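You operate a simulated robot arm through the tools that you are given. There is no shell and no other tool. Be economical: measure what you need, move in short steps, check, and stop when the job is done.

You are at the controls of a simulated two-armed robot. One attempt, no reset.

JOB
Polish the tarnish off the plate of unit six and close the polish tin.
Fine: use the cream cloth and put it back. What is to be rubbed or washed off counts as gone when no trace of it is left.

It is judged by the outcome, as a careful person would: the job done as asked, and still so three seconds after it is handed in. It fails if anything else is knocked over, pushed out of place, dropped, spilled or broken. Flat cloth is picked up by pressing the open fingertips on it (5 to 10 N) and closing them slowly along it; thin cloth reads only 2 to 8 mm in the jaws.

ROBOT AND FRAMES
Two 7-joint arms with two-finger parallel grippers on one trunk, on a base that drives. Base frame: it is fixed to the floor where the robot stands at the start and does not move with it; the origin is under the middle of the robot, x ahead of it, y to its left, z up. Lengths are in m, angles in degrees, forces in N, time in s.
The left shoulder is at the start at [0.07, 0.133, 1.251], the right one opposite. With the tool pointing down near the work surface each hand reaches from about 0.1 to 0.62 m from the robot's upright axis, wherever it stands, measured 20 degrees to its own side. Payload 1.57 kg a hand.
Tool frame (each hand has its own): the origin (TCP) lies between the finger pads and is the grasp point; the fingertips stand 0.03 m ahead of it; z points along the fingers, y is the line along which they close. Largest opening 0.08 m; finger width 0.017, thickness 0.012; the body of the gripper, 0.04 by 0.082 m, starts 0.08 m behind the TCP.
Orientation is told as [roll, pitch, yaw] about the base's x, y, z axes, in that order, counted from this pose: with the fingers straight down and closing along the base's y, the tool's x points along the base's -x, its y along +y and its z along -z.

CONTROLS
- The arms move only by the tool servo_tool. It takes "left_plan", "right_plan" or both (then of equal length, played together; a hand with none holds still); each is a list of rows, each a list of 7 numbers: the shift along the base's x, y, z in units of 40 mm (1.0 is 40 mm), then the turn, a rotation vector about the base's x, y, z in units of 4 degrees (1.0 is 4 degrees), then the finger opening in m, from 0 to 0.08. In form: [[dx, dy, dz, rx, ry, rz, hand], ...]. A call has 1 to 10 rows; each row shifts and turns the commanded pose from where the row before left it. A call with a number of a shift or a turn outside -1 to 1 is refused whole. Rows are played at 5 a second. More than 0.05 m and 8.6 degrees between two rows, or a gripper value outside its range, and nothing of the call is played. A pose out of reach is approached as far as the arm can. The call stops where the force on the tool passes 50 N (or 10 N more than at its start, if that is more) or the arm is blocked; 0.2 s more then pass. Each finger travels about 0.153 m/s and halts on what it meets, pressing with about 39 N; the grip force reading is that of the motor and also rises with nothing between the fingers. The clock runs only during rows and for 0.2 s after the last one: add rows that do not move to give the fingers time. The reply holds the time, the measured pose of the TCP, the force on the tool along the base axes, the opening and the grip force, in the units named above and with some noise, with the torque about the TCP (base axes, N m) and any sound that the robot's microphone picked up.
- Cameras (640 x 400 px; columns grow to the right, rows downward): "scene" is now at [0.116, -0.0486, 1.465]; the picture's right is [-0.61, -0.79, 0.00], its down [-0.55, 0.43, -0.71] and it looks along [0.57, -0.44, -0.70] (base axes); focal length 278 px, centre (320, 200). "left" rides on the left gripper at [0.072, 0.007, -0.122] in its tool frame; the picture's right is [-0.09, 1.00, 0.00], its down [-0.84, -0.08, -0.54] and it looks along [-0.54, -0.05, 0.84] (tool axes); focal length 238 px, centre (320, 200). "right" rides on the right gripper at [0.072, -0.007, -0.122] in its tool frame; the picture's right is [0.09, 1.00, 0.00], its down [-0.84, 0.08, -0.54] and it looks along [-0.54, 0.05, 0.84] (tool axes); focal length 238 px, centre (320, 200). There is no depth. A picture from a camera that has moved, and an enlarged one, comes with that camera's place and axes in the base frame and with its lens.
- get_image(camera): a new picture of that camera. No time passes.
- lift_body(by): slides the trunk up (or, below 0, down) by that many m; the arms and the scene camera ride with it, the base frame stays. It gives what a move gives, with no picture.
- drive_base(legs): drives the robot by 1 to 6 legs, each [ahead, left, turn to the left] in m, m and degrees, along the robot's own axes; the way and the turn of a leg run together, so that a leg with both is an arc; at most 1.5 m and 180 degrees a leg. The arms and the cameras ride along, it lands a little off, and it stops where it bumps. It gives what a move gives.
- pan_tilt(pan, tilt): turns the head with the scene camera to pan (to the left, within 86 degrees either way) and tilt (down, from -29 to 69), counted from straight ahead of the robot. It gives what a move gives.
- close_up(camera, box): a new picture of the part [left, top, right, bottom] of that camera's present view, enlarged. No time passes.
- job_done(): hands the job in; it is judged then, once.

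Go step by step. Nothing tells you exact positions but the pictures and the camera data: compare them with the known pose of the tool, close in by small moves and look again before you grip or let go. The budget is 120 turns and 108 pictures, counting those below and the enlarged ones. Unless the task says otherwise, let go and move clear before handing in.

The tools are called after "Call:" as name(argument=value, ...) on one line, values as JSON. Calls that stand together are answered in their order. servo_tool: Moves the arms, as the interface text tells. Its arguments: {"type":"object","properties":{"left_plan":{"type":"array","items":{"type":"array","items":{"type":"number"}}},"right_plan":{"type":"array","items":{"type":"array","items":{"type":"number"}}}},"required":[]} The other tools are called the same way: lift_body (by) slides the trunk up or down; drive_base (legs) drives the base; pan_tilt (pan, tilt) turns the head that bears the scene camera; get_image (camera) takes a picture; close_up (camera, box) takes an enlarged picture of a part of a camera's view; job_done () hands the job in.

At the start:

```text
t: 0.0
left_position: [0.4474, -0.0423, 1.1436]
left_orientation: [0.1, 0.0, 0.0]
left_ft_force: [-0.5, -0.2, -0.2]
left_ft_torque: [-0.01, -0.03, -0.04]
left_grip_width: 0.0799
left_finger_force: 0.1
right_position: [0.3682, -0.3816, 1.2315]
right_orientation: [0.1, 0.0, 0.0]
right_ft_force: [-0.8, -0.2, 0.4]
right_ft_torque: [-0.01, 0.03, 0.01]
right_grip_width: 0.0803
right_finger_force: 0.0
trunk travel left (down, up): [-0.825, 0.115]
robot x, y, heading: [-0.0002, 0.0022, -0.1]
head pan, tilt: [-37.7, 44.4]
```

scene: 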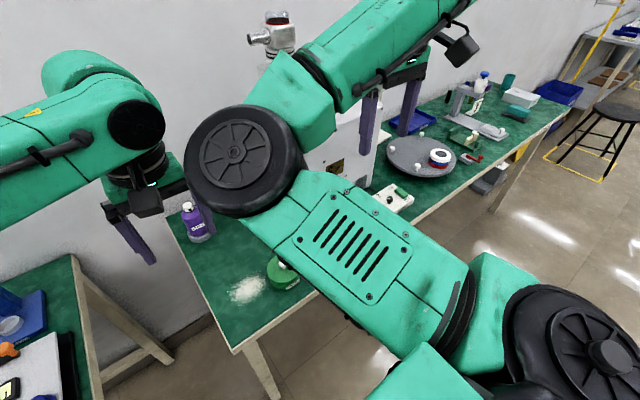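
right: 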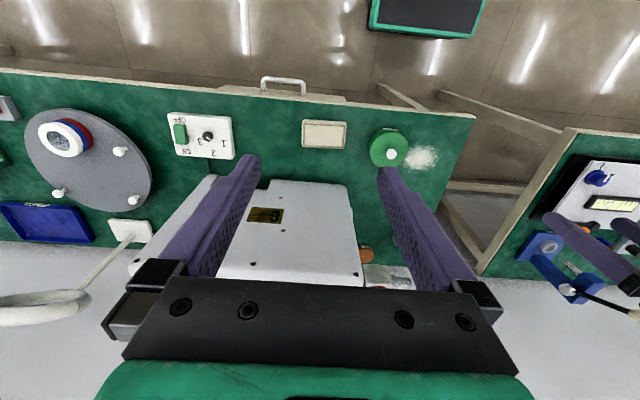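
left: 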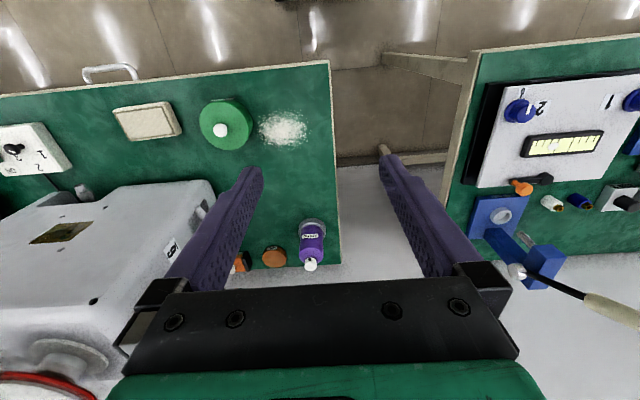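

The bench stands ahead to the right, with a machine carrying a brass plate, a green tin with powder beside it and a cream pad-like thing. I'll look more closely at the details first.

Call:
close_up(camera="right", box=[160, 90, 460, 290])

Call:
close_up(camera="left", box=[0, 60, 340, 290])

Call:
close_up(camera="right", box=[0, 70, 260, 270])

```text
2.00 times, centred on (310, 190) of right
camera zoom: at [0.2963, -0.3889, 1.3555], right [-0.09, 1.0, 0.0], down [0.84, 0.08, 0.54], along [0.54, 0.05, -0.84], focal length 477 px, centre (340, 220)
```

zoom: 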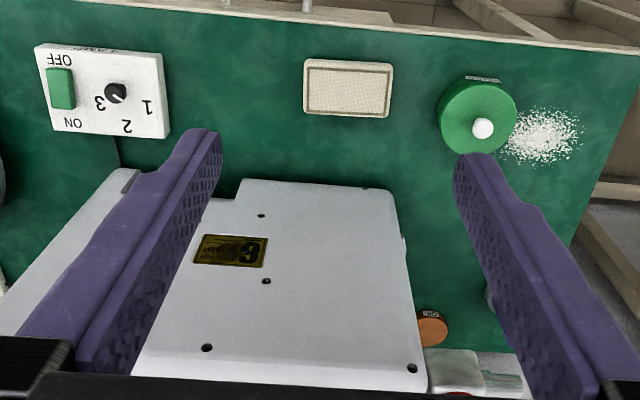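

```text
1.74 times, centred on (170, 175) of left
camera zoom: at [0.3753, -0.0346, 1.2637], right [0.09, 1.0, 0.0], down [0.84, -0.08, 0.54], along [0.54, -0.05, -0.84], focal length 414 px, centre (581, 244)
```

zoom: 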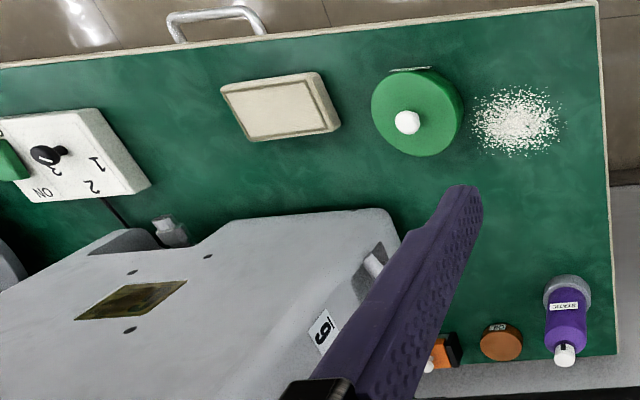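

```text
2.00 times, centred on (130, 170) of right
camera zoom: at [0.2963, -0.3889, 1.3555], right [-0.09, 1.0, 0.0], down [0.84, 0.08, 0.54], along [0.54, 0.05, -0.84], focal length 477 px, centre (700, 260)
```

zoom: 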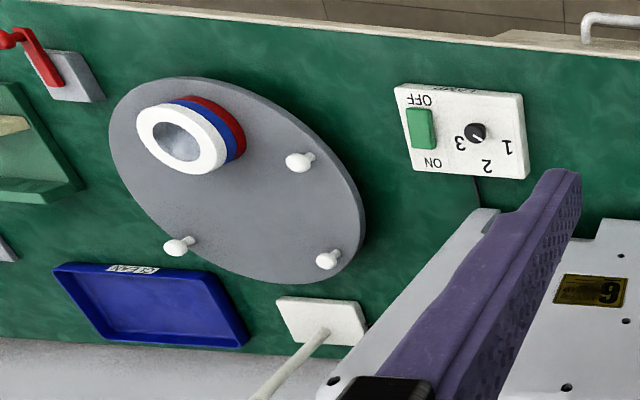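

The plate marked 6 is on top of the grey machine; the cream block may be the folded cloth, and the tin isn't certain yet. I'll pan the head for better views.

Call:
pan_tilt(pan=-5, tilt=50)

Call:
get_image(camera="scene")

Call:
close_up(camera="left", box=[190, 60, 350, 160])

Call:
close_up(camera="left", box=[440, 60, 640, 300])

Call:
close_up(camera="left", box=[220, 190, 360, 290])

```text
t: 1.0
left_position: [0.4467, -0.04, 1.1425]
left_orientation: [0.1, 0.0, 0.1]
left_ft_force: [-0.5, 0.1, 0.3]
left_ft_torque: [0.02, -0.01, -0.03]
left_grip_width: 0.0802
left_finger_force: 0.1
right_position: [0.3679, -0.3822, 1.2339]
right_orientation: [0.0, 0.0, 0.0]
right_ft_force: [-0.5, -0.2, -0.5]
right_ft_torque: [0.0, 0.0, 0.01]
right_grip_width: 0.0799
right_finger_force: 0.1
trunk travel left (down, up): [-0.825, 0.115]
robot x, y, heading: [-0.0014, -0.0012, 0.2]
head pan, tilt: [-5.0, 50.0]
```

```text
101 pictures are left
camera scene: at [0.1279, -0.0054, 1.4573], right [-0.09, -1.0, 0.0], down [-0.76, 0.07, -0.64], along [0.64, -0.06, -0.77], focal length 278 px, centre (320, 200)
```

scene: 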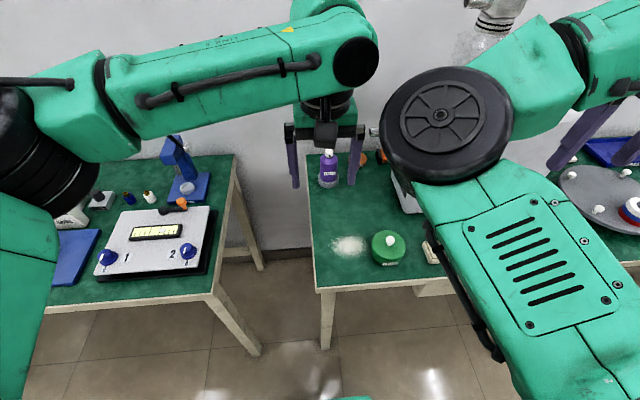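

```text
4.00 times, centred on (270, 110) of left
camera zoom: at [0.3753, -0.0346, 1.2637], right [0.09, 1.0, 0.0], down [0.84, -0.08, 0.54], along [0.54, -0.05, -0.84], focal length 953 px, centre (520, 560)
```

zoom: 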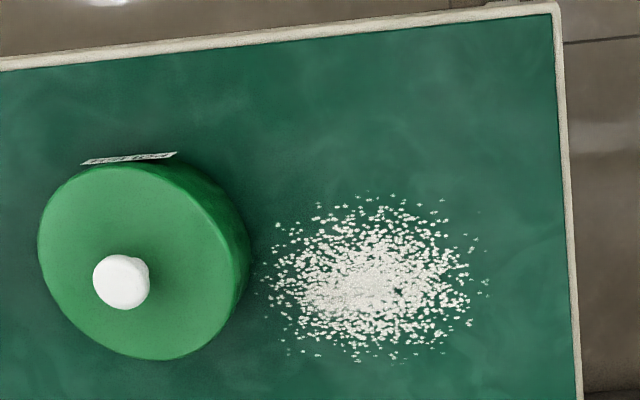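

```text
1.67 times, centred on (540, 180) of left
camera zoom: at [0.3753, -0.0346, 1.2637], right [0.09, 1.0, 0.0], down [0.84, -0.08, 0.54], along [0.54, -0.05, -0.84], focal length 397 px, centre (-47, 233)
```

zoom: 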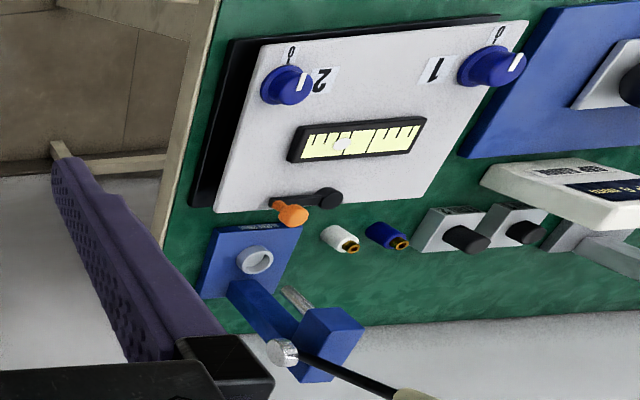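

```text
4.00 times, centred on (290, 240) of left
camera zoom: at [0.3753, -0.0346, 1.2637], right [0.09, 1.0, 0.0], down [0.84, -0.08, 0.54], along [0.54, -0.05, -0.84], focal length 953 px, centre (440, 40)
```

zoom: 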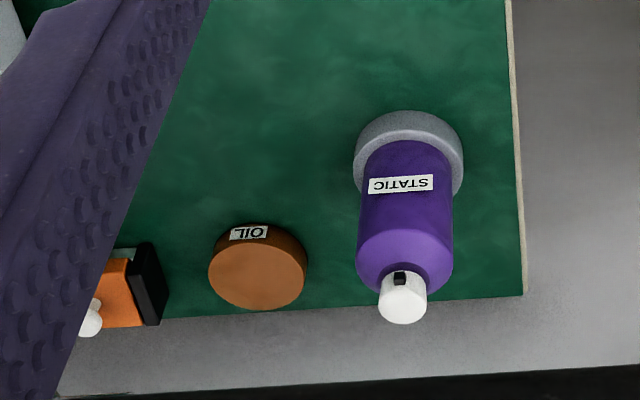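

I haven't found the polish tin for certain. I'll look to the right side of the bench and read the label on the green tin.

Call:
close_up(camera="scene", box=[320, 210, 450, 280])

Call:
pan_tilt(pan=-62, tilt=40)

Call:
get_image(camera="scene")

```text
4.92 times, centred on (385, 245) of scene
camera zoom: at [0.1279, -0.0054, 1.4573], right [-0.09, -1.0, 0.0], down [-0.76, 0.07, -0.64], along [0.64, -0.06, -0.77], focal length 1371 px, centre (0, -22)
```

zoom: 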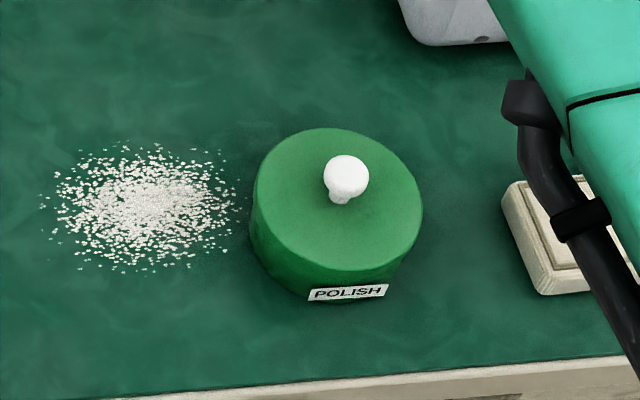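

```text
t: 2.2
left_position: [0.4479, -0.0411, 1.1421]
left_orientation: [0.0, 0.0, 0.0]
left_ft_force: [-0.1, -0.4, 0.7]
left_ft_torque: [-0.01, 0.0, 0.01]
left_grip_width: 0.08
left_finger_force: 0.0
right_position: [0.3675, -0.3806, 1.2313]
right_orientation: [0.0, 0.0, 0.0]
right_ft_force: [-0.1, 0.6, -0.2]
right_ft_torque: [-0.01, -0.03, 0.03]
right_grip_width: 0.0801
right_finger_force: 0.1
trunk travel left (down, up): [-0.825, 0.115]
robot x, y, heading: [0.0009, 0.0008, 0.2]
head pan, tilt: [-62.0, 40.0]
```

```text
96 pictures are left
camera scene: at [0.0913, -0.0736, 1.4714], right [-0.88, -0.47, 0.0], down [-0.3, 0.57, -0.77], along [0.36, -0.68, -0.64], focal length 278 px, centre (320, 200)
```

scene: 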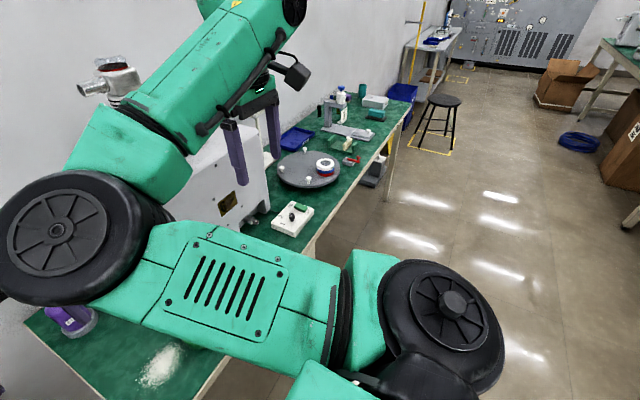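

The green tin is labelled POLISH. I'll zoom in on the cream block, the plate and the tin.

Call:
close_up(camera="right", box=[290, 105, 450, 205])

Call:
close_up(camera="right", box=[210, 170, 370, 290])

Call:
close_up(camera="scene", box=[160, 90, 420, 260])

```text
4.00 times, centred on (370, 155) of right
camera zoom: at [0.2964, -0.3889, 1.3555], right [-0.09, 1.0, 0.0], down [0.84, 0.08, 0.54], along [0.54, 0.05, -0.84], focal length 953 px, centre (120, 380)
```

zoom: 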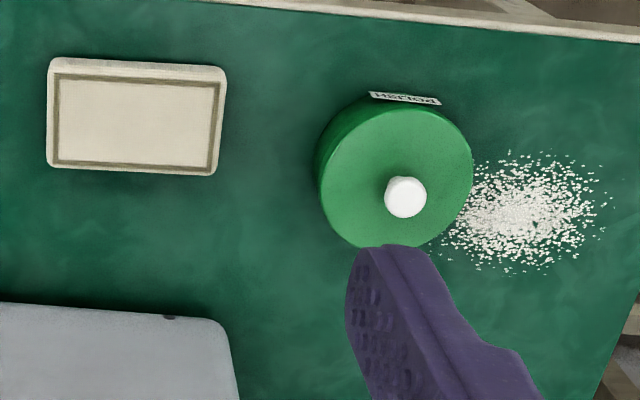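

```text
3.33 times, centred on (290, 230) of right
camera zoom: at [0.2964, -0.3889, 1.3555], right [-0.09, 1.0, 0.0], down [0.84, 0.08, 0.54], along [0.54, 0.05, -0.84], focal length 794 px, centre (420, 100)
```

zoom: 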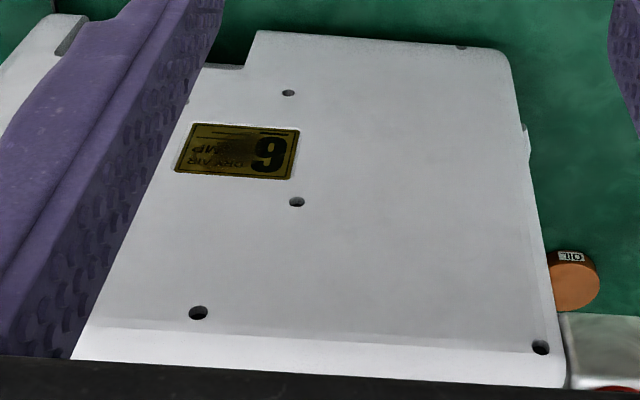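

```text
2.35 times, centred on (290, 175) of scene
camera zoom: at [0.0913, -0.0736, 1.4714], right [-0.88, -0.47, 0.0], down [-0.3, 0.57, -0.77], along [0.36, -0.68, -0.64], focal length 655 px, centre (391, 259)
```

zoom: 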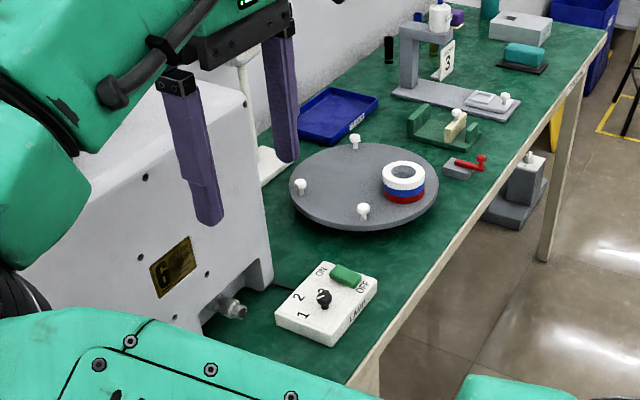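

The plate is on the front vertical face of machine 6, at about (0.60, -0.475, 0.96). The POLISH tin is near (0.47, -0.21, 0.85) and the cream pad near (0.46, -0.36). I'll shift the base to the right so these are in comfortable reach.

Call:
drive_base(legs=[[0, -0.22, 0]])

Call:
get_image(camera="left")

Call:
get_image(camera="right")

```text
t: 3.9
left_position: [0.4473, -0.2601, 1.1432]
left_orientation: [0.0, 0.0, -0.3]
left_ft_force: [0.1, -0.4, 0.1]
left_ft_torque: [0.0, 0.0, -0.02]
left_grip_width: 0.0799
left_finger_force: 0.2
right_position: [0.3649, -0.5988, 1.2339]
right_orientation: [-0.1, 0.0, -0.2]
right_ft_force: [0.3, -0.1, -0.2]
right_ft_torque: [-0.01, 0.04, -0.03]
right_grip_width: 0.0802
right_finger_force: 0.1
trunk travel left (down, up): [-0.825, 0.115]
robot x, y, heading: [-0.0031, -0.2169, -0.2]
head pan, tilt: [-62.0, 40.0]
```

```text
92 pictures are left
camera left: at [0.3745, -0.2526, 1.2639], right [0.1, 1.0, 0.0], down [0.84, -0.08, 0.54], along [0.54, -0.05, -0.84], focal length 238 px, centre (320, 200)
```

left: 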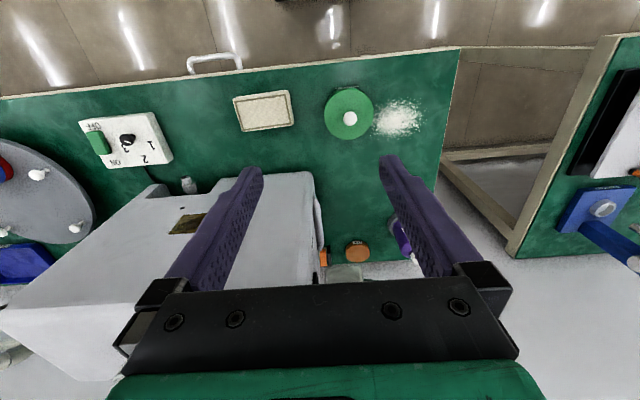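

```text
91 pictures are left
camera right: at [0.2937, -0.6063, 1.3566], right [-0.09, 1.0, 0.0], down [0.84, 0.07, 0.54], along [0.54, 0.04, -0.84], focal length 238 px, centre (320, 200)
```

right: 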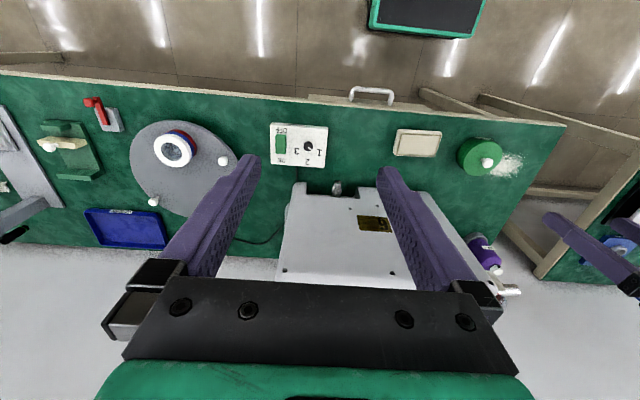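

Next I'll tilt the left hand forward and pull it back, to get a low look at the tin and the cloth.

Call:
servo_tool(left_plan=[[-0.45, 0, -0.25, 0, -1, 0, 0.08], [-0.45, 0, -0.25, 0, -1, 0, 0.08], [-0.45, 0, -0.25, 0, -1, 0, 0.08], [-0.45, 0, -0.25, 0, -1, 0, 0.08], [-0.45, 0, -0.25, 0, -1, 0, 0.08], [-0.45, 0, -0.25, 0, -1, 0, 0.08], [-0.45, 0, -0.25, 0, -1, 0, 0.08], [-0.45, 0, -0.25, 0, -1, 0, 0.08]])

Call:
get_image(camera="left")

```text
t: 5.7
left_position: [0.3044, -0.2629, 1.0621]
left_orientation: [0.2, -32.1, -0.3]
left_ft_force: [0.0, -0.2, 0.3]
left_ft_torque: [-0.01, 0.02, 0.0]
left_grip_width: 0.0799
left_finger_force: 0.0
right_position: [0.3651, -0.6021, 1.2321]
right_orientation: [0.0, 0.0, -0.3]
right_ft_force: [0.5, 0.0, 0.3]
right_ft_torque: [0.0, 0.01, 0.01]
right_grip_width: 0.0801
right_finger_force: 0.1
trunk travel left (down, up): [-0.825, 0.115]
robot x, y, heading: [0.0041, -0.2207, -0.2]
head pan, tilt: [-62.0, 40.0]
```

```text
90 pictures are left
camera left: at [0.1773, -0.256, 1.1259], right [0.08, 1.0, 0.05], down [0.42, -0.08, 0.9], along [0.9, -0.05, -0.42], focal length 238 px, centre (320, 200)
```

left: 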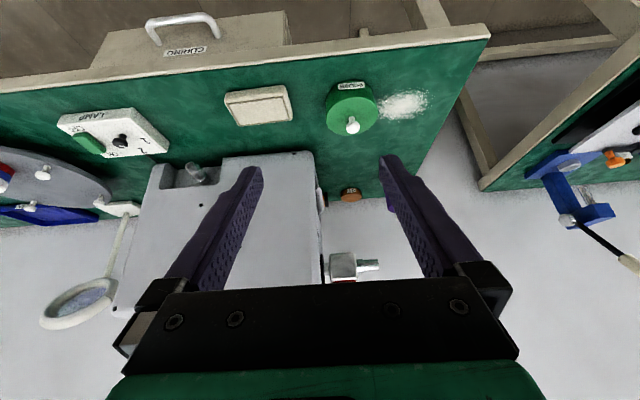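

Call:
close_up(camera="left", box=[310, 70, 450, 150])

Call:
close_up(camera="left", box=[200, 70, 320, 140])

Call:
close_up(camera="left", box=[80, 0, 320, 130])

```text
4.57 times, centred on (380, 110) of left
camera zoom: at [0.1773, -0.256, 1.1259], right [0.08, 1.0, 0.05], down [0.42, -0.08, 0.9], along [0.9, -0.05, -0.42], focal length 1090 px, centre (46, 611)
```

zoom: 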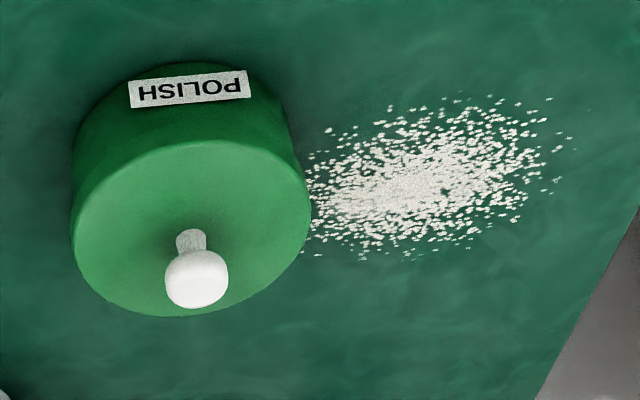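

```text
5.33 times, centred on (260, 105) of left
camera zoom: at [0.1773, -0.256, 1.1259], right [0.08, 1.0, 0.05], down [0.42, -0.08, 0.9], along [0.9, -0.05, -0.42], focal length 1271 px, centre (640, 707)
```

zoom: 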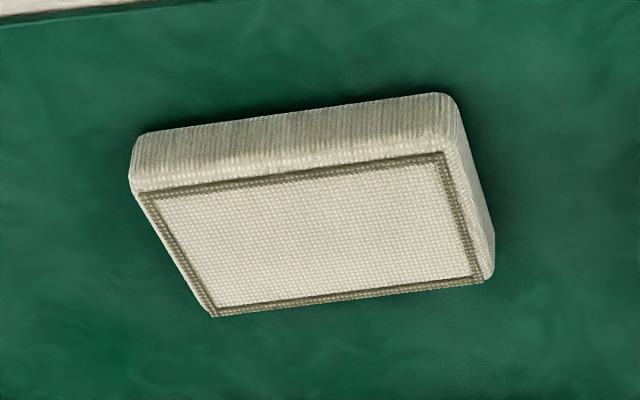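

```text
2.67 times, centred on (200, 65) of left
camera zoom: at [0.1773, -0.256, 1.1259], right [0.08, 1.0, 0.05], down [0.42, -0.08, 0.9], along [0.9, -0.05, -0.42], focal length 636 px, centre (640, 560)
```

zoom: 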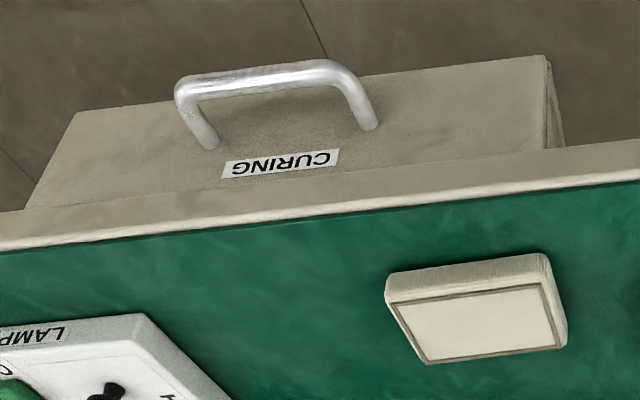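

The cream pad is a woven, thick cloth. I'll get a lower look at the tin to see how its lid sits.

Call:
servo_tool(left_plan=[[0, 0.1, -0.5, 0, -1, 0, 0.08], [0, 0.1, -0.5, 0, -1, 0, 0.08], [0, 0.1, -0.5, 0, -1, 0, 0.08], [0, 0.1, -0.5, 0, -1, 0, 0.08], [0, 0.1, -0.5, 0, -1, 0, 0.08], [0, 0.1, -0.5, 0, 0, 0, 0.08]])

Call:
get_image(camera="left")

Call:
close_up(camera="left", box=[260, 90, 420, 190])

```text
t: 6.7
left_position: [0.3422, -0.2676, 1.0467]
left_orientation: [-14.7, -47.7, 16.2]
left_ft_force: [-0.7, -0.8, -0.9]
left_ft_torque: [0.02, -0.04, 0.02]
left_grip_width: 0.0797
left_finger_force: 0.0
right_position: [0.3654, -0.603, 1.2317]
right_orientation: [0.0, 0.0, -0.3]
right_ft_force: [-0.3, 0.3, 0.0]
right_ft_torque: [-0.04, -0.01, -0.03]
right_grip_width: 0.08
right_finger_force: 0.1
trunk travel left (down, up): [-0.825, 0.115]
robot x, y, heading: [0.0016, -0.2199, -0.5]
head pan, tilt: [-62.0, 40.0]
stopped in row 4 (left hand): the arm was blocked; the commanded pose is now the measured one
```

```text
86 pictures are left
camera left: at [0.2015, -0.2698, 1.0703], right [-0.03, 0.99, -0.1], down [0.14, 0.11, 0.98], along [0.99, 0.02, -0.14], focal length 238 px, centre (320, 200)
```

left: 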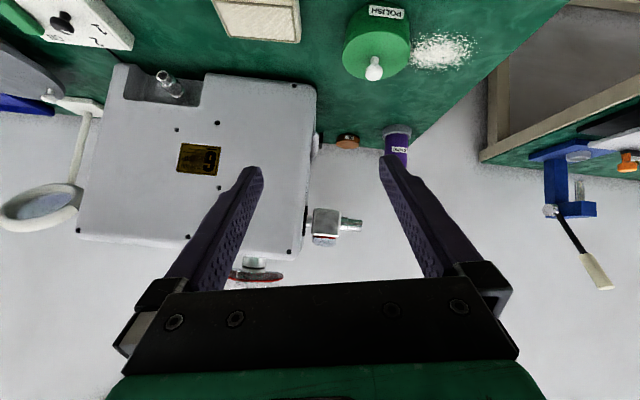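

```text
4.00 times, centred on (340, 140) of left
camera zoom: at [0.2015, -0.2698, 1.0703], right [-0.03, 0.99, -0.1], down [0.14, 0.11, 0.98], along [0.99, 0.02, -0.14], focal length 953 px, centre (240, 440)
```

zoom: 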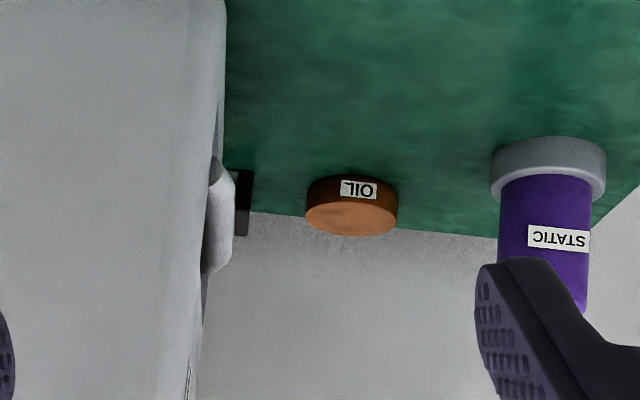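

Call:
close_up(camera="left", box=[330, 0, 490, 100])

Call:
close_up(camera="left", box=[90, 60, 250, 190])

Call:
pan_tilt(pan=0, tilt=50)

Call:
get_image(camera="scene")

```text
4.00 times, centred on (410, 50) of left
camera zoom: at [0.2015, -0.2698, 1.0703], right [-0.03, 0.99, -0.1], down [0.14, 0.11, 0.98], along [0.99, 0.02, -0.14], focal length 953 px, centre (-40, 800)
```

zoom: 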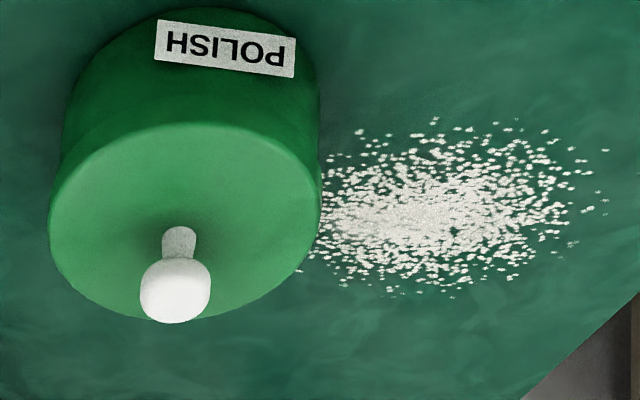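

```text
3.08 times, centred on (170, 125) of left
camera zoom: at [0.2015, -0.2698, 1.0703], right [-0.03, 0.99, -0.1], down [0.14, 0.11, 0.98], along [0.99, 0.02, -0.14], focal length 733 px, centre (782, 431)
```

zoom: 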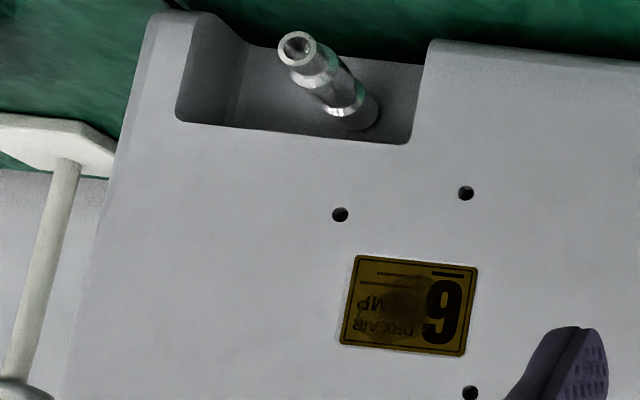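

```text
t: 8.0
left_position: [0.3406, -0.2686, 1.046]
left_orientation: [-14.8, -47.8, 16.3]
left_ft_force: [-0.4, 0.5, -0.1]
left_ft_torque: [-0.03, -0.02, -0.01]
left_grip_width: 0.0798
left_finger_force: 0.1
right_position: [0.3672, -0.6021, 1.2331]
right_orientation: [0.0, 0.0, -0.4]
right_ft_force: [-0.5, 0.2, -0.1]
right_ft_torque: [0.03, -0.03, 0.0]
right_grip_width: 0.08
right_finger_force: 0.0
trunk travel left (down, up): [-0.825, 0.115]
robot x, y, heading: [-0.0011, -0.2201, -0.3]
head pan, tilt: [0.0, 50.0]
```

```text
82 pictures are left
camera scene: at [0.1276, -0.2184, 1.4573], right [-0.01, -1.0, 0.0], down [-0.77, 0.0, -0.64], along [0.64, 0.0, -0.77], focal length 278 px, centre (320, 200)
```

scene: 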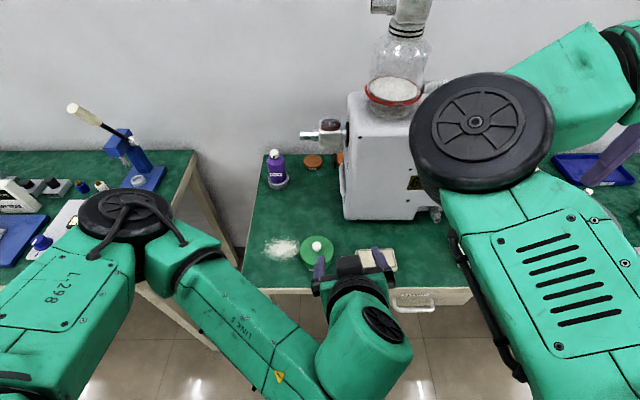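

Call:
close_up(camera="left", box=[335, 0, 425, 56])

Call:
close_up(camera="scene", box=[285, 225, 365, 275])

```text
7.11 times, centred on (380, 28) of left
camera zoom: at [0.2013, -0.2697, 1.0705], right [-0.03, 0.99, -0.1], down [0.14, 0.11, 0.98], along [0.99, 0.01, -0.14], focal length 1695 px, centre (-107, 1423)
```

zoom: 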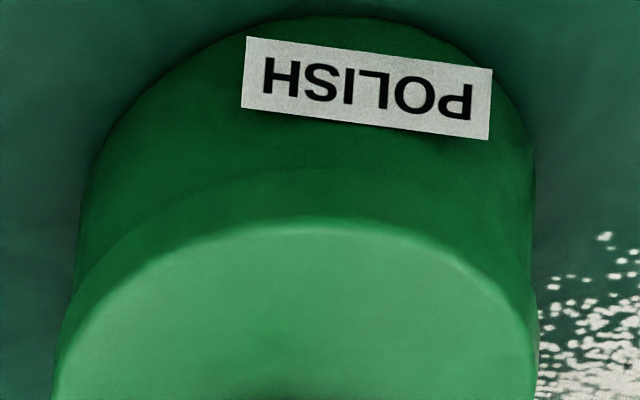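

```text
8.00 times, centred on (325, 250) of scene
camera zoom: at [0.1276, -0.2184, 1.4573], right [-0.01, -1.0, 0.0], down [-0.77, 0.0, -0.64], along [0.64, 0.0, -0.77], focal length 2228 px, centre (280, -200)
```

zoom: 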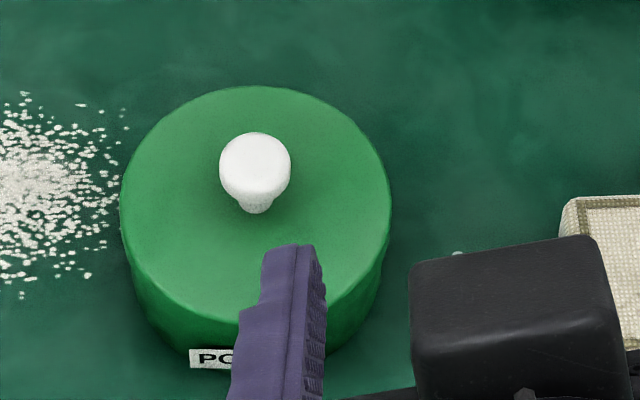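

The tin has a lid with a white knob, and a faint seam shows below it. I'll bring the left hand back upright, then test the lid by pressing its knob.

Call:
servo_tool(left_plan=[[-0.3, 0.2, 0.5, 0, 0, -1, 0.08], [-0.3, 0.2, 0.5, 0, 0, -1, 0.08], [-0.3, 0.2, 0.5, 0, 0, -1, 0.08], [0, 0.2, 0.5, 0, 0, -1, 0.08], [0, 0.2, 0, 0, 1, 0, 0.08], [0.3, 0.2, 0, 0, 1, 0, 0.08], [0.3, 0.2, 0, 0, 1, 0, 0.08], [0.3, 0, 0, 0, 1, 0, 0.08], [0.3, 0, 0, 0, 1, 0, 0.08], [0.3, 0, 0, 0, 1, 0, 0.08]])

Call:
servo_tool(left_plan=[[0.3, 0, 0, 0, 1, 0, 0.08], [0.3, 0, 0, 0, 1, 0, 0.08], [0.3, 0, 0, 0, 1, 0, 0.08], [0.3, 0, 0, 0, 1, 0, 0.08], [0, 0, 0, 0, 1, 0, 0.08], [0, 0, 0, 0, 1, 0, 0.08], [0, 0, 0, 1, 0, 0, 0.08], [0, 0, 0, 1, 0, 0, 0.08], [0, 0, 0, 1, 0, 0, 0.08], [0, 0, 0, 0.75, 0, 0, 0.08]])

```text
t: 9.2
left_position: [0.3727, -0.1549, 1.0854]
left_orientation: [-6.2, -43.1, 11.4]
left_ft_force: [0.3, 0.2, 0.3]
left_ft_torque: [-0.03, -0.01, 0.05]
left_grip_width: 0.0799
left_finger_force: 0.1
left hand out of reach, approached as far as the arm can: row 2, 3
right_position: [0.3665, -0.6007, 1.2329]
right_orientation: [-0.1, -0.2, -0.3]
right_ft_force: [-0.7, 0.8, 0.5]
right_ft_torque: [0.01, 0.01, -0.04]
right_grip_width: 0.0799
right_finger_force: 0.0
trunk travel left (down, up): [-0.825, 0.115]
robot x, y, heading: [-0.0025, -0.2186, -0.5]
head pan, tilt: [0.0, 50.0]
stopped in row 5 (left hand): the arm was blocked; the commanded pose is now the measured one
```

```text
t: 9.9
left_position: [0.4036, -0.1136, 1.0563]
left_orientation: [10.0, -33.8, 3.6]
left_ft_force: [0.6, 0.0, -0.2]
left_ft_torque: [-0.01, 0.01, 0.01]
left_grip_width: 0.08
left_finger_force: 0.1
left hand out of reach, approached as far as the arm can: row 3
right_position: [0.3665, -0.601, 1.2326]
right_orientation: [-0.1, 0.0, -0.3]
right_ft_force: [0.3, 0.0, -0.6]
right_ft_torque: [0.0, 0.01, 0.01]
right_grip_width: 0.0803
right_finger_force: 0.0
trunk travel left (down, up): [-0.825, 0.115]
robot x, y, heading: [0.0011, -0.2196, -0.4]
head pan, tilt: [0.0, 50.0]
stopped in row 3 (left hand): the arm was blocked; the commanded pose is now the measured one
```

Call:
get_image(camera="scene")

Call:
get_image(camera="right")

```text
79 pictures are left
camera scene: at [0.1289, -0.2172, 1.4571], right [-0.01, -1.0, 0.0], down [-0.77, 0.0, -0.64], along [0.64, 0.0, -0.77], focal length 278 px, centre (320, 200)
```

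scene: 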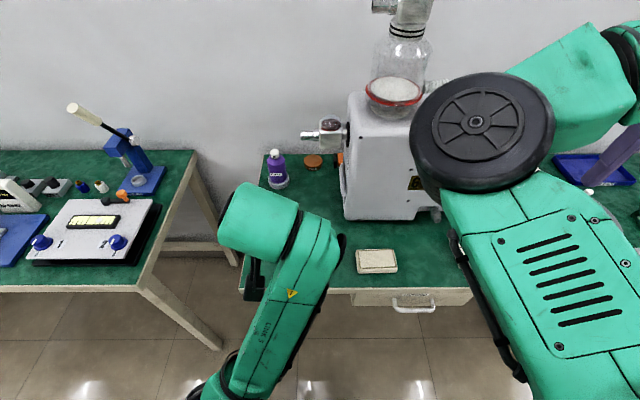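

```text
78 pictures are left
camera right: at [0.2948, -0.6086, 1.3555], right [-0.09, 1.0, 0.0], down [0.84, 0.07, 0.54], along [0.54, 0.05, -0.84], focal length 238 px, centre (320, 200)
```

right: 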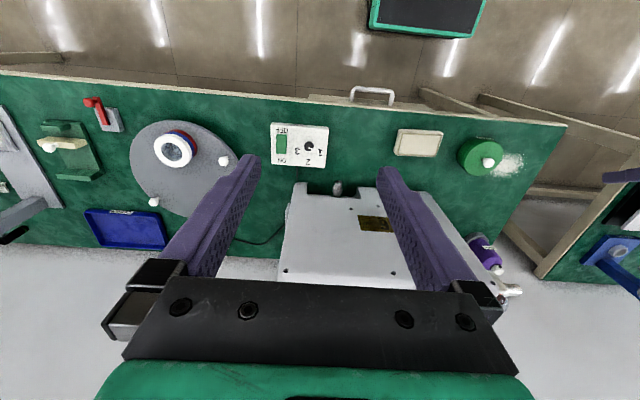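

The left arm is folded with its elbow low. I'll keep untwisting it in small moves, up and to the left.

Call:
servo_tool(left_plan=[[0.3, 0.5, 0.3, 0, 0, 0, 0.08], [0.3, 0.5, 0.3, 0, 0, 0, 0.08], [0.3, 0.5, 0.3, 0, 0, 0, 0.08], [0.0, 0.5, 0.3, 0, 0, 0, 0.08], [0, 0.3, 0.3, 0, 0.5, 0, 0.08], [0, 0, 0.3, 0, 0.5, 0, 0.08], [0, 0, 0.3, 0, 0.5, 0, 0.08]])

Call:
get_image(camera="scene")

```text
t: 11.0
left_position: [0.4378, 0.0091, 1.1019]
left_orientation: [21.2, -33.4, 0.2]
left_ft_force: [0.1, -0.8, -0.3]
left_ft_torque: [0.01, 0.01, -0.03]
left_grip_width: 0.08
left_finger_force: 0.0
left hand out of reach, approached as far as the arm can: row 5
right_position: [0.3663, -0.6018, 1.2303]
right_orientation: [-0.1, 0.0, -0.2]
right_ft_force: [-0.2, 0.5, 0.2]
right_ft_torque: [0.03, 0.01, -0.01]
right_grip_width: 0.0799
right_finger_force: 0.1
trunk travel left (down, up): [-0.825, 0.115]
robot x, y, heading: [-0.001, -0.2237, -0.4]
head pan, tilt: [0.0, 50.0]
stopped in row 5 (left hand): the arm was blocked; the commanded pose is now the measured one
```

```text
77 pictures are left
camera scene: at [0.1279, -0.2174, 1.4572], right [-0.01, -1.0, 0.0], down [-0.77, 0.0, -0.64], along [0.64, 0.0, -0.77], focal length 278 px, centre (320, 200)
```

scene: 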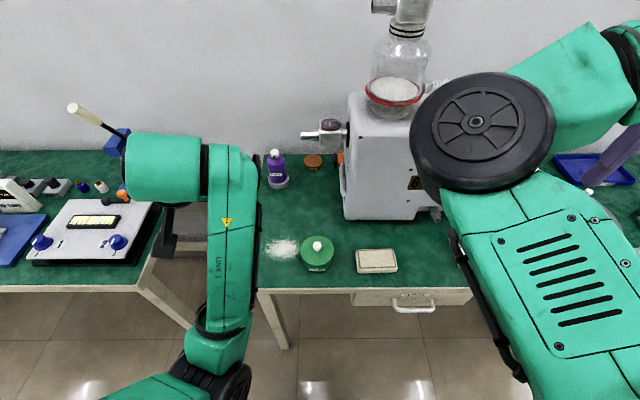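

The left arm is clear of the bench items, so I'll leave it parked and use the right arm. First I'll bring it over the polish tin, high up.

Call:
servo_tool(right_plan=[[0.265, 0.978, 0, 0, 0, 0, 0.05], [0.265, 0.978, 0, 0, 0, 0, 0.05], [0.265, 0.978, 0, 0, 0, 0, 0.05], [0.265, 0.978, -0.2, 0, 0, 0, 0.05], [0.265, 0.978, -0.5, 0, 0, 0, 0.05], [0.265, 0.978, -0.5, 0, 0, 0, 0.05], [0.265, 0.978, -0.5, 0, 0, 0, 0.05], [0.265, 0.978, -0.5, 0, 0, 0, 0.05], [0.265, 0.978, -0.5, 0, 0, 0, 0.05], [0.265, 0.978, -0.5, 0, 0, 0, 0.05]])

Call:
get_image(camera="right")

Call:
get_image(camera="scene")

```text
t: 13.2
left_position: [0.4381, 0.0078, 1.1012]
left_orientation: [21.1, -33.2, 0.2]
left_ft_force: [1.0, 0.1, -0.6]
left_ft_torque: [-0.02, 0.06, 0.01]
left_grip_width: 0.0798
left_finger_force: 0.1
right_position: [0.4743, -0.5587, 1.1445]
right_orientation: [0.1, 0.0, -0.4]
right_ft_force: [-0.3, -0.4, -0.1]
right_ft_torque: [-0.02, 0.0, 0.0]
right_grip_width: 0.0502
right_finger_force: 0.0
right hand out of reach, approached as far as the arm can: row 1, 2, 3, 4, 5, 6, 7, 8, 9, 10
trunk travel left (down, up): [-0.825, 0.115]
robot x, y, heading: [-0.0011, -0.2149, -0.5]
head pan, tilt: [0.0, 50.0]
```

```text
76 pictures are left
camera right: at [0.4029, -0.5652, 1.2681], right [-0.09, 1.0, 0.0], down [0.84, 0.07, 0.54], along [0.54, 0.05, -0.84], focal length 238 px, centre (320, 200)
```

right: 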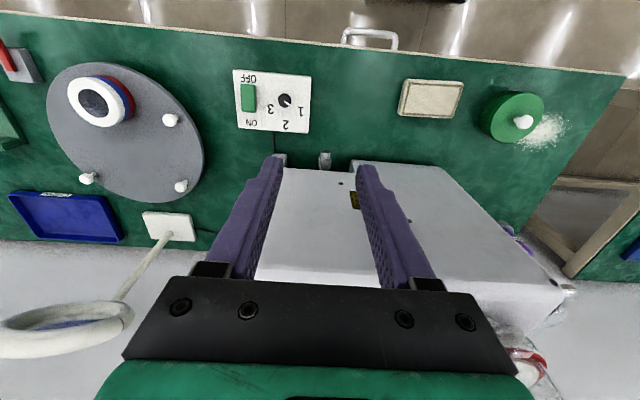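

```text
75 pictures are left
camera scene: at [0.1289, -0.2181, 1.4571], right [-0.01, -1.0, 0.0], down [-0.77, 0.0, -0.64], along [0.64, 0.0, -0.77], focal length 278 px, centre (320, 200)
```

scene: 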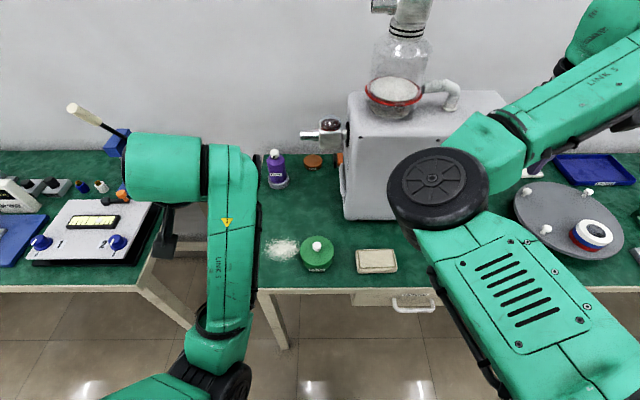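

The right arm would not go across that far, so I'll have to drive the base back so each item sits to the arm's own side. I'll check the arm's response with a small move first.

Call:
servo_tool(right_plan=[[-0.5, -0.5, 0, 0, 0, 0, 0.05], [-0.5, -0.5, 0, 0, 0, 0, 0.05]])

```text
t: 13.8
left_position: [0.4368, 0.0084, 1.1019]
left_orientation: [21.3, -33.3, 0.0]
left_ft_force: [-1.2, -0.1, -0.1]
left_ft_torque: [-0.02, -0.02, 0.0]
left_grip_width: 0.08
left_finger_force: 0.2
right_position: [0.4319, -0.6, 1.1445]
right_orientation: [0.1, 0.0, -0.2]
right_ft_force: [0.4, -0.1, -0.6]
right_ft_torque: [0.04, 0.0, -0.03]
right_grip_width: 0.0499
right_finger_force: 0.0
trunk travel left (down, up): [-0.825, 0.115]
robot x, y, heading: [-0.0024, -0.2196, -0.3]
head pan, tilt: [0.0, 50.0]
```

Relative to the base, the right arm works best about 0.38 m to its right. I'll drive left so the hand comes right over the tin; the left hand stays high and short of the left bench's press handle (x 0.75).

Call:
drive_base(legs=[[0, 0.39, 0]])

Call:
get_image(camera="right")

Call:
get_image(camera="scene")

```text
t: 16.3
left_position: [0.4435, 0.3973, 1.1005]
left_orientation: [21.3, -33.4, -0.4]
left_ft_force: [1.1, 0.6, 0.1]
left_ft_torque: [0.02, 0.01, 0.01]
left_grip_width: 0.0799
left_finger_force: 0.0
right_position: [0.4333, -0.2101, 1.1447]
right_orientation: [0.0, 0.0, -0.7]
right_ft_force: [-0.5, 0.1, -0.3]
right_ft_torque: [0.05, -0.02, 0.01]
right_grip_width: 0.0499
right_finger_force: 0.0
trunk travel left (down, up): [-0.825, 0.115]
robot x, y, heading: [0.0033, 0.1753, -0.8]
head pan, tilt: [0.0, 50.0]
```

```text
74 pictures are left
camera right: at [0.3612, -0.2166, 1.2681], right [-0.08, 1.0, 0.0], down [0.84, 0.07, 0.54], along [0.54, 0.04, -0.84], focal length 238 px, centre (320, 200)
```

right: 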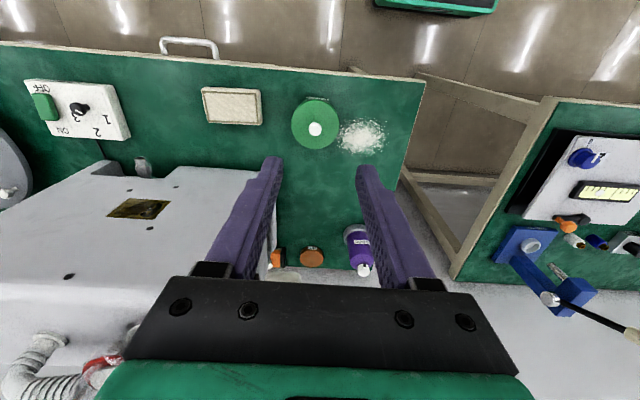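

```text
73 pictures are left
camera scene: at [0.1309, 0.1718, 1.4572], right [-0.01, -1.0, 0.0], down [-0.77, 0.01, -0.64], along [0.64, -0.01, -0.77], focal length 278 px, centre (320, 200)
```

scene: 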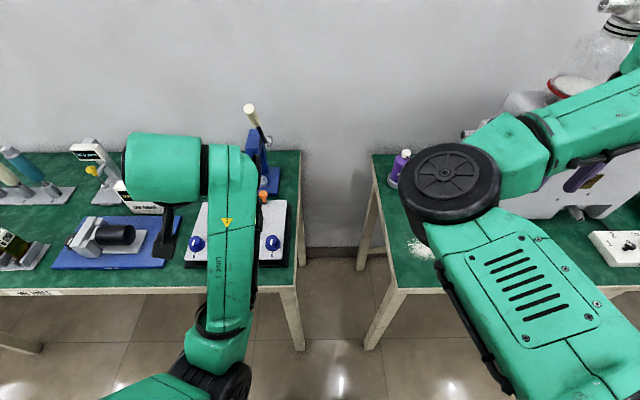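

The hand is over the tin; the knob is at about (0.475, -0.214). I'll lower it with a small x shift and look again.

Call:
servo_tool(right_plan=[[0.25, 0, -0.7, 0, 0, 0.15, 0.05], [0.25, 0, -0.7, 0, 0, 0, 0.05], [0.25, 0, -0.7, 0, 0, 0, 0.05], [0.25, -0.1, -0.7, 0, 0, 0, 0.05], [0, 0, -0.7, 0, 0, 0, 0.05], [0, 0, -0.7, 0, 0, 0, 0.05], [0, 0, -0.6, 0, 0, 0, 0.05]])

Call:
get_image(camera="right")

```text
t: 17.9
left_position: [0.4425, 0.3962, 1.1014]
left_orientation: [21.3, -33.2, -0.1]
left_ft_force: [-0.7, 0.6, 0.4]
left_ft_torque: [-0.02, 0.01, -0.02]
left_grip_width: 0.08
left_finger_force: 0.1
right_position: [0.4743, -0.2127, 0.9526]
right_orientation: [0.0, 0.0, 0.0]
right_ft_force: [0.7, 0.1, -0.1]
right_ft_torque: [-0.01, -0.02, 0.0]
right_grip_width: 0.0501
right_finger_force: 0.1
trunk travel left (down, up): [-0.825, 0.115]
robot x, y, heading: [0.0049, 0.175, -0.7]
head pan, tilt: [0.0, 50.0]
```

```text
72 pictures are left
camera right: at [0.4018, -0.2206, 1.0755], right [-0.09, 1.0, 0.0], down [0.84, 0.08, 0.54], along [0.54, 0.05, -0.84], focal length 238 px, centre (320, 200)
```

right: 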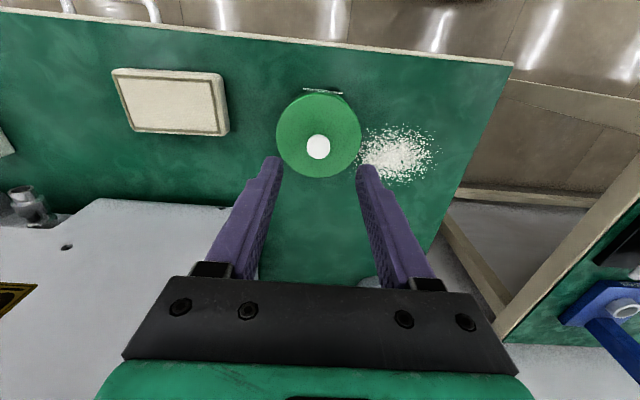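

Call:
servo_tool(right_plan=[[-0.08, -0.07, -0.5, 0, 0, 0, 0.05], [0, 0, -0.4, 0, 0, 0, 0.05]])

Call:
get_image(camera="right")

```text
t: 18.5
left_position: [0.4419, 0.3974, 1.1016]
left_orientation: [21.2, -33.4, -0.2]
left_ft_force: [-0.1, -0.5, -0.3]
left_ft_torque: [-0.03, 0.0, 0.01]
left_grip_width: 0.0803
left_finger_force: 0.2
right_position: [0.4697, -0.2152, 0.916]
right_orientation: [0.0, -0.1, -0.1]
right_ft_force: [-0.3, 0.1, -0.3]
right_ft_torque: [0.02, 0.04, 0.01]
right_grip_width: 0.05
right_finger_force: 0.1
trunk travel left (down, up): [-0.825, 0.115]
robot x, y, heading: [0.0008, 0.1735, -0.4]
head pan, tilt: [0.0, 50.0]
```

```text
71 pictures are left
camera right: at [0.3987, -0.2226, 1.039], right [-0.09, 1.0, 0.0], down [0.84, 0.08, 0.54], along [0.54, 0.05, -0.84], focal length 238 px, centre (320, 200)
```

right: 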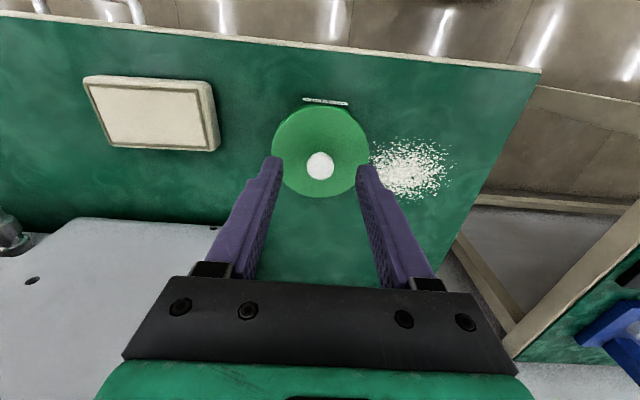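

Call:
servo_tool(right_plan=[[0, 0, -0.25, 0, 0, 0, 0.05], [0, 0, -0.2, 0, 0, 0, 0.05]])

Call:
close_up(camera="right", box=[220, 80, 420, 230])

```text
t: 19.1
left_position: [0.4413, 0.3961, 1.102]
left_orientation: [21.2, -33.4, -0.2]
left_ft_force: [0.4, 0.4, 0.4]
left_ft_torque: [-0.01, -0.02, -0.02]
left_grip_width: 0.0801
left_finger_force: 0.1
right_position: [0.47, -0.215, 0.899]
right_orientation: [0.1, -0.1, -0.1]
right_ft_force: [-0.2, 0.4, 0.8]
right_ft_torque: [0.01, 0.01, 0.02]
right_grip_width: 0.0498
right_finger_force: 0.1
trunk travel left (down, up): [-0.825, 0.115]
robot x, y, heading: [-0.0003, 0.1735, -0.6]
head pan, tilt: [0.0, 50.0]
```

```text
2.67 times, centred on (320, 155) of right
camera zoom: at [0.398, -0.223, 1.0221], right [-0.09, 1.0, 0.0], down [0.84, 0.08, 0.54], along [0.54, 0.05, -0.84], focal length 636 px, centre (320, 320)
```

zoom: 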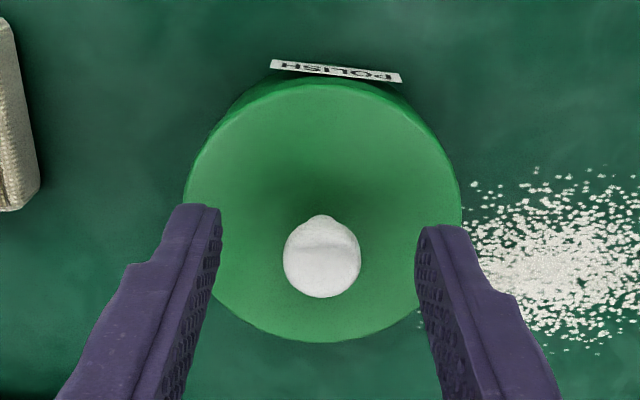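

The knob is between the fingers. I'll close on it and read the width, then press lightly.

Call:
servo_tool(right_plan=[[0, 0, 0, 0, 0, 0, 0.035], [0, 0, 0, 0, 0, 0, 0.02], [0, 0, 0, 0, 0, 0, 0.01], [0, 0, 0, 0, 0, 0, 0.01]])

Call:
close_up(camera="right", box=[220, 80, 420, 230])

```text
t: 20.1
left_position: [0.4408, 0.3988, 1.1023]
left_orientation: [21.2, -33.3, -0.2]
left_ft_force: [-0.3, 0.5, -0.5]
left_ft_torque: [0.02, 0.0, 0.01]
left_grip_width: 0.08
left_finger_force: 0.0
right_position: [0.469, -0.2158, 0.8992]
right_orientation: [0.0, 0.0, -0.1]
right_ft_force: [0.2, -0.4, 0.4]
right_ft_torque: [0.01, 0.0, -0.01]
right_grip_width: 0.0099
right_finger_force: 0.0
trunk travel left (down, up): [-0.825, 0.115]
robot x, y, heading: [0.0031, 0.174, -0.5]
head pan, tilt: [0.0, 50.0]
```

```text
2.67 times, centred on (320, 155) of right
camera zoom: at [0.3979, -0.2227, 1.0224], right [-0.09, 1.0, 0.0], down [0.84, 0.08, 0.54], along [0.54, 0.05, -0.84], focal length 636 px, centre (320, 320)
```

zoom: 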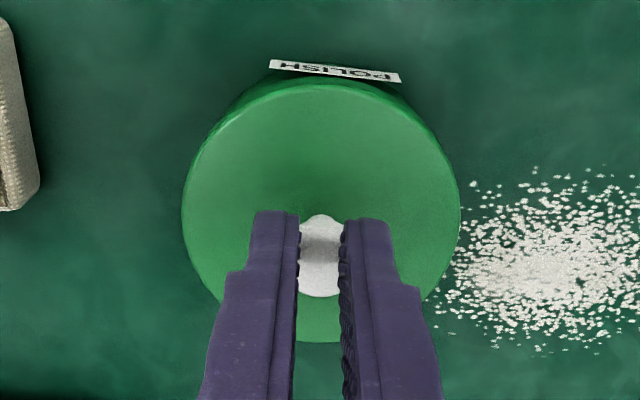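

The fingers closed just above the knob, so it is lower than I thought (head near z 0.86, x 0.479). I'll open, shift 9 mm ahead and go down 18 mm.

Call:
servo_tool(right_plan=[[0, 0, 0.1, 0, 0, 0, 0.05], [0.22, 0, 0, 0, 0, 0, 0.05], [0, 0, -0.3, 0, 0, 0, 0.05], [0, 0, -0.25, 0, 0, 0, 0.05]])

Call:
close_up(camera="right", box=[220, 80, 420, 230])

```text
t: 21.1
left_position: [0.4412, 0.3983, 1.1023]
left_orientation: [21.2, -33.4, -0.3]
left_ft_force: [0.1, 0.5, -0.8]
left_ft_torque: [-0.02, -0.02, -0.05]
left_grip_width: 0.0801
left_finger_force: 0.0
right_position: [0.4771, -0.2164, 0.882]
right_orientation: [0.0, 0.0, 0.0]
right_ft_force: [-0.1, -0.1, 0.4]
right_ft_torque: [0.0, -0.01, -0.02]
right_grip_width: 0.05
right_finger_force: 0.2
trunk travel left (down, up): [-0.825, 0.115]
robot x, y, heading: [0.0014, 0.1721, -0.7]
head pan, tilt: [0.0, 50.0]
```

```text
2.67 times, centred on (320, 155) of right
camera zoom: at [0.4067, -0.2234, 1.0043], right [-0.09, 1.0, 0.0], down [0.84, 0.08, 0.54], along [0.54, 0.05, -0.84], focal length 636 px, centre (320, 320)
```

zoom: 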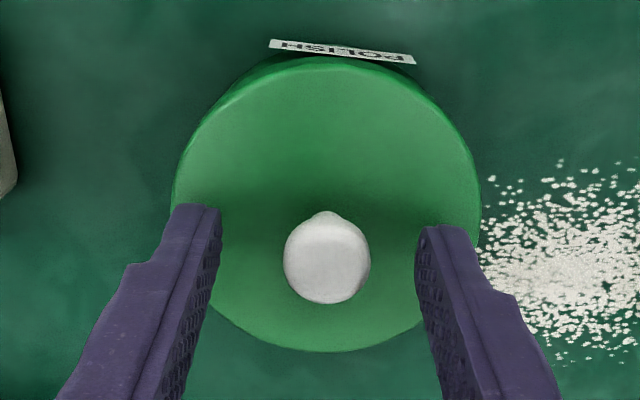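

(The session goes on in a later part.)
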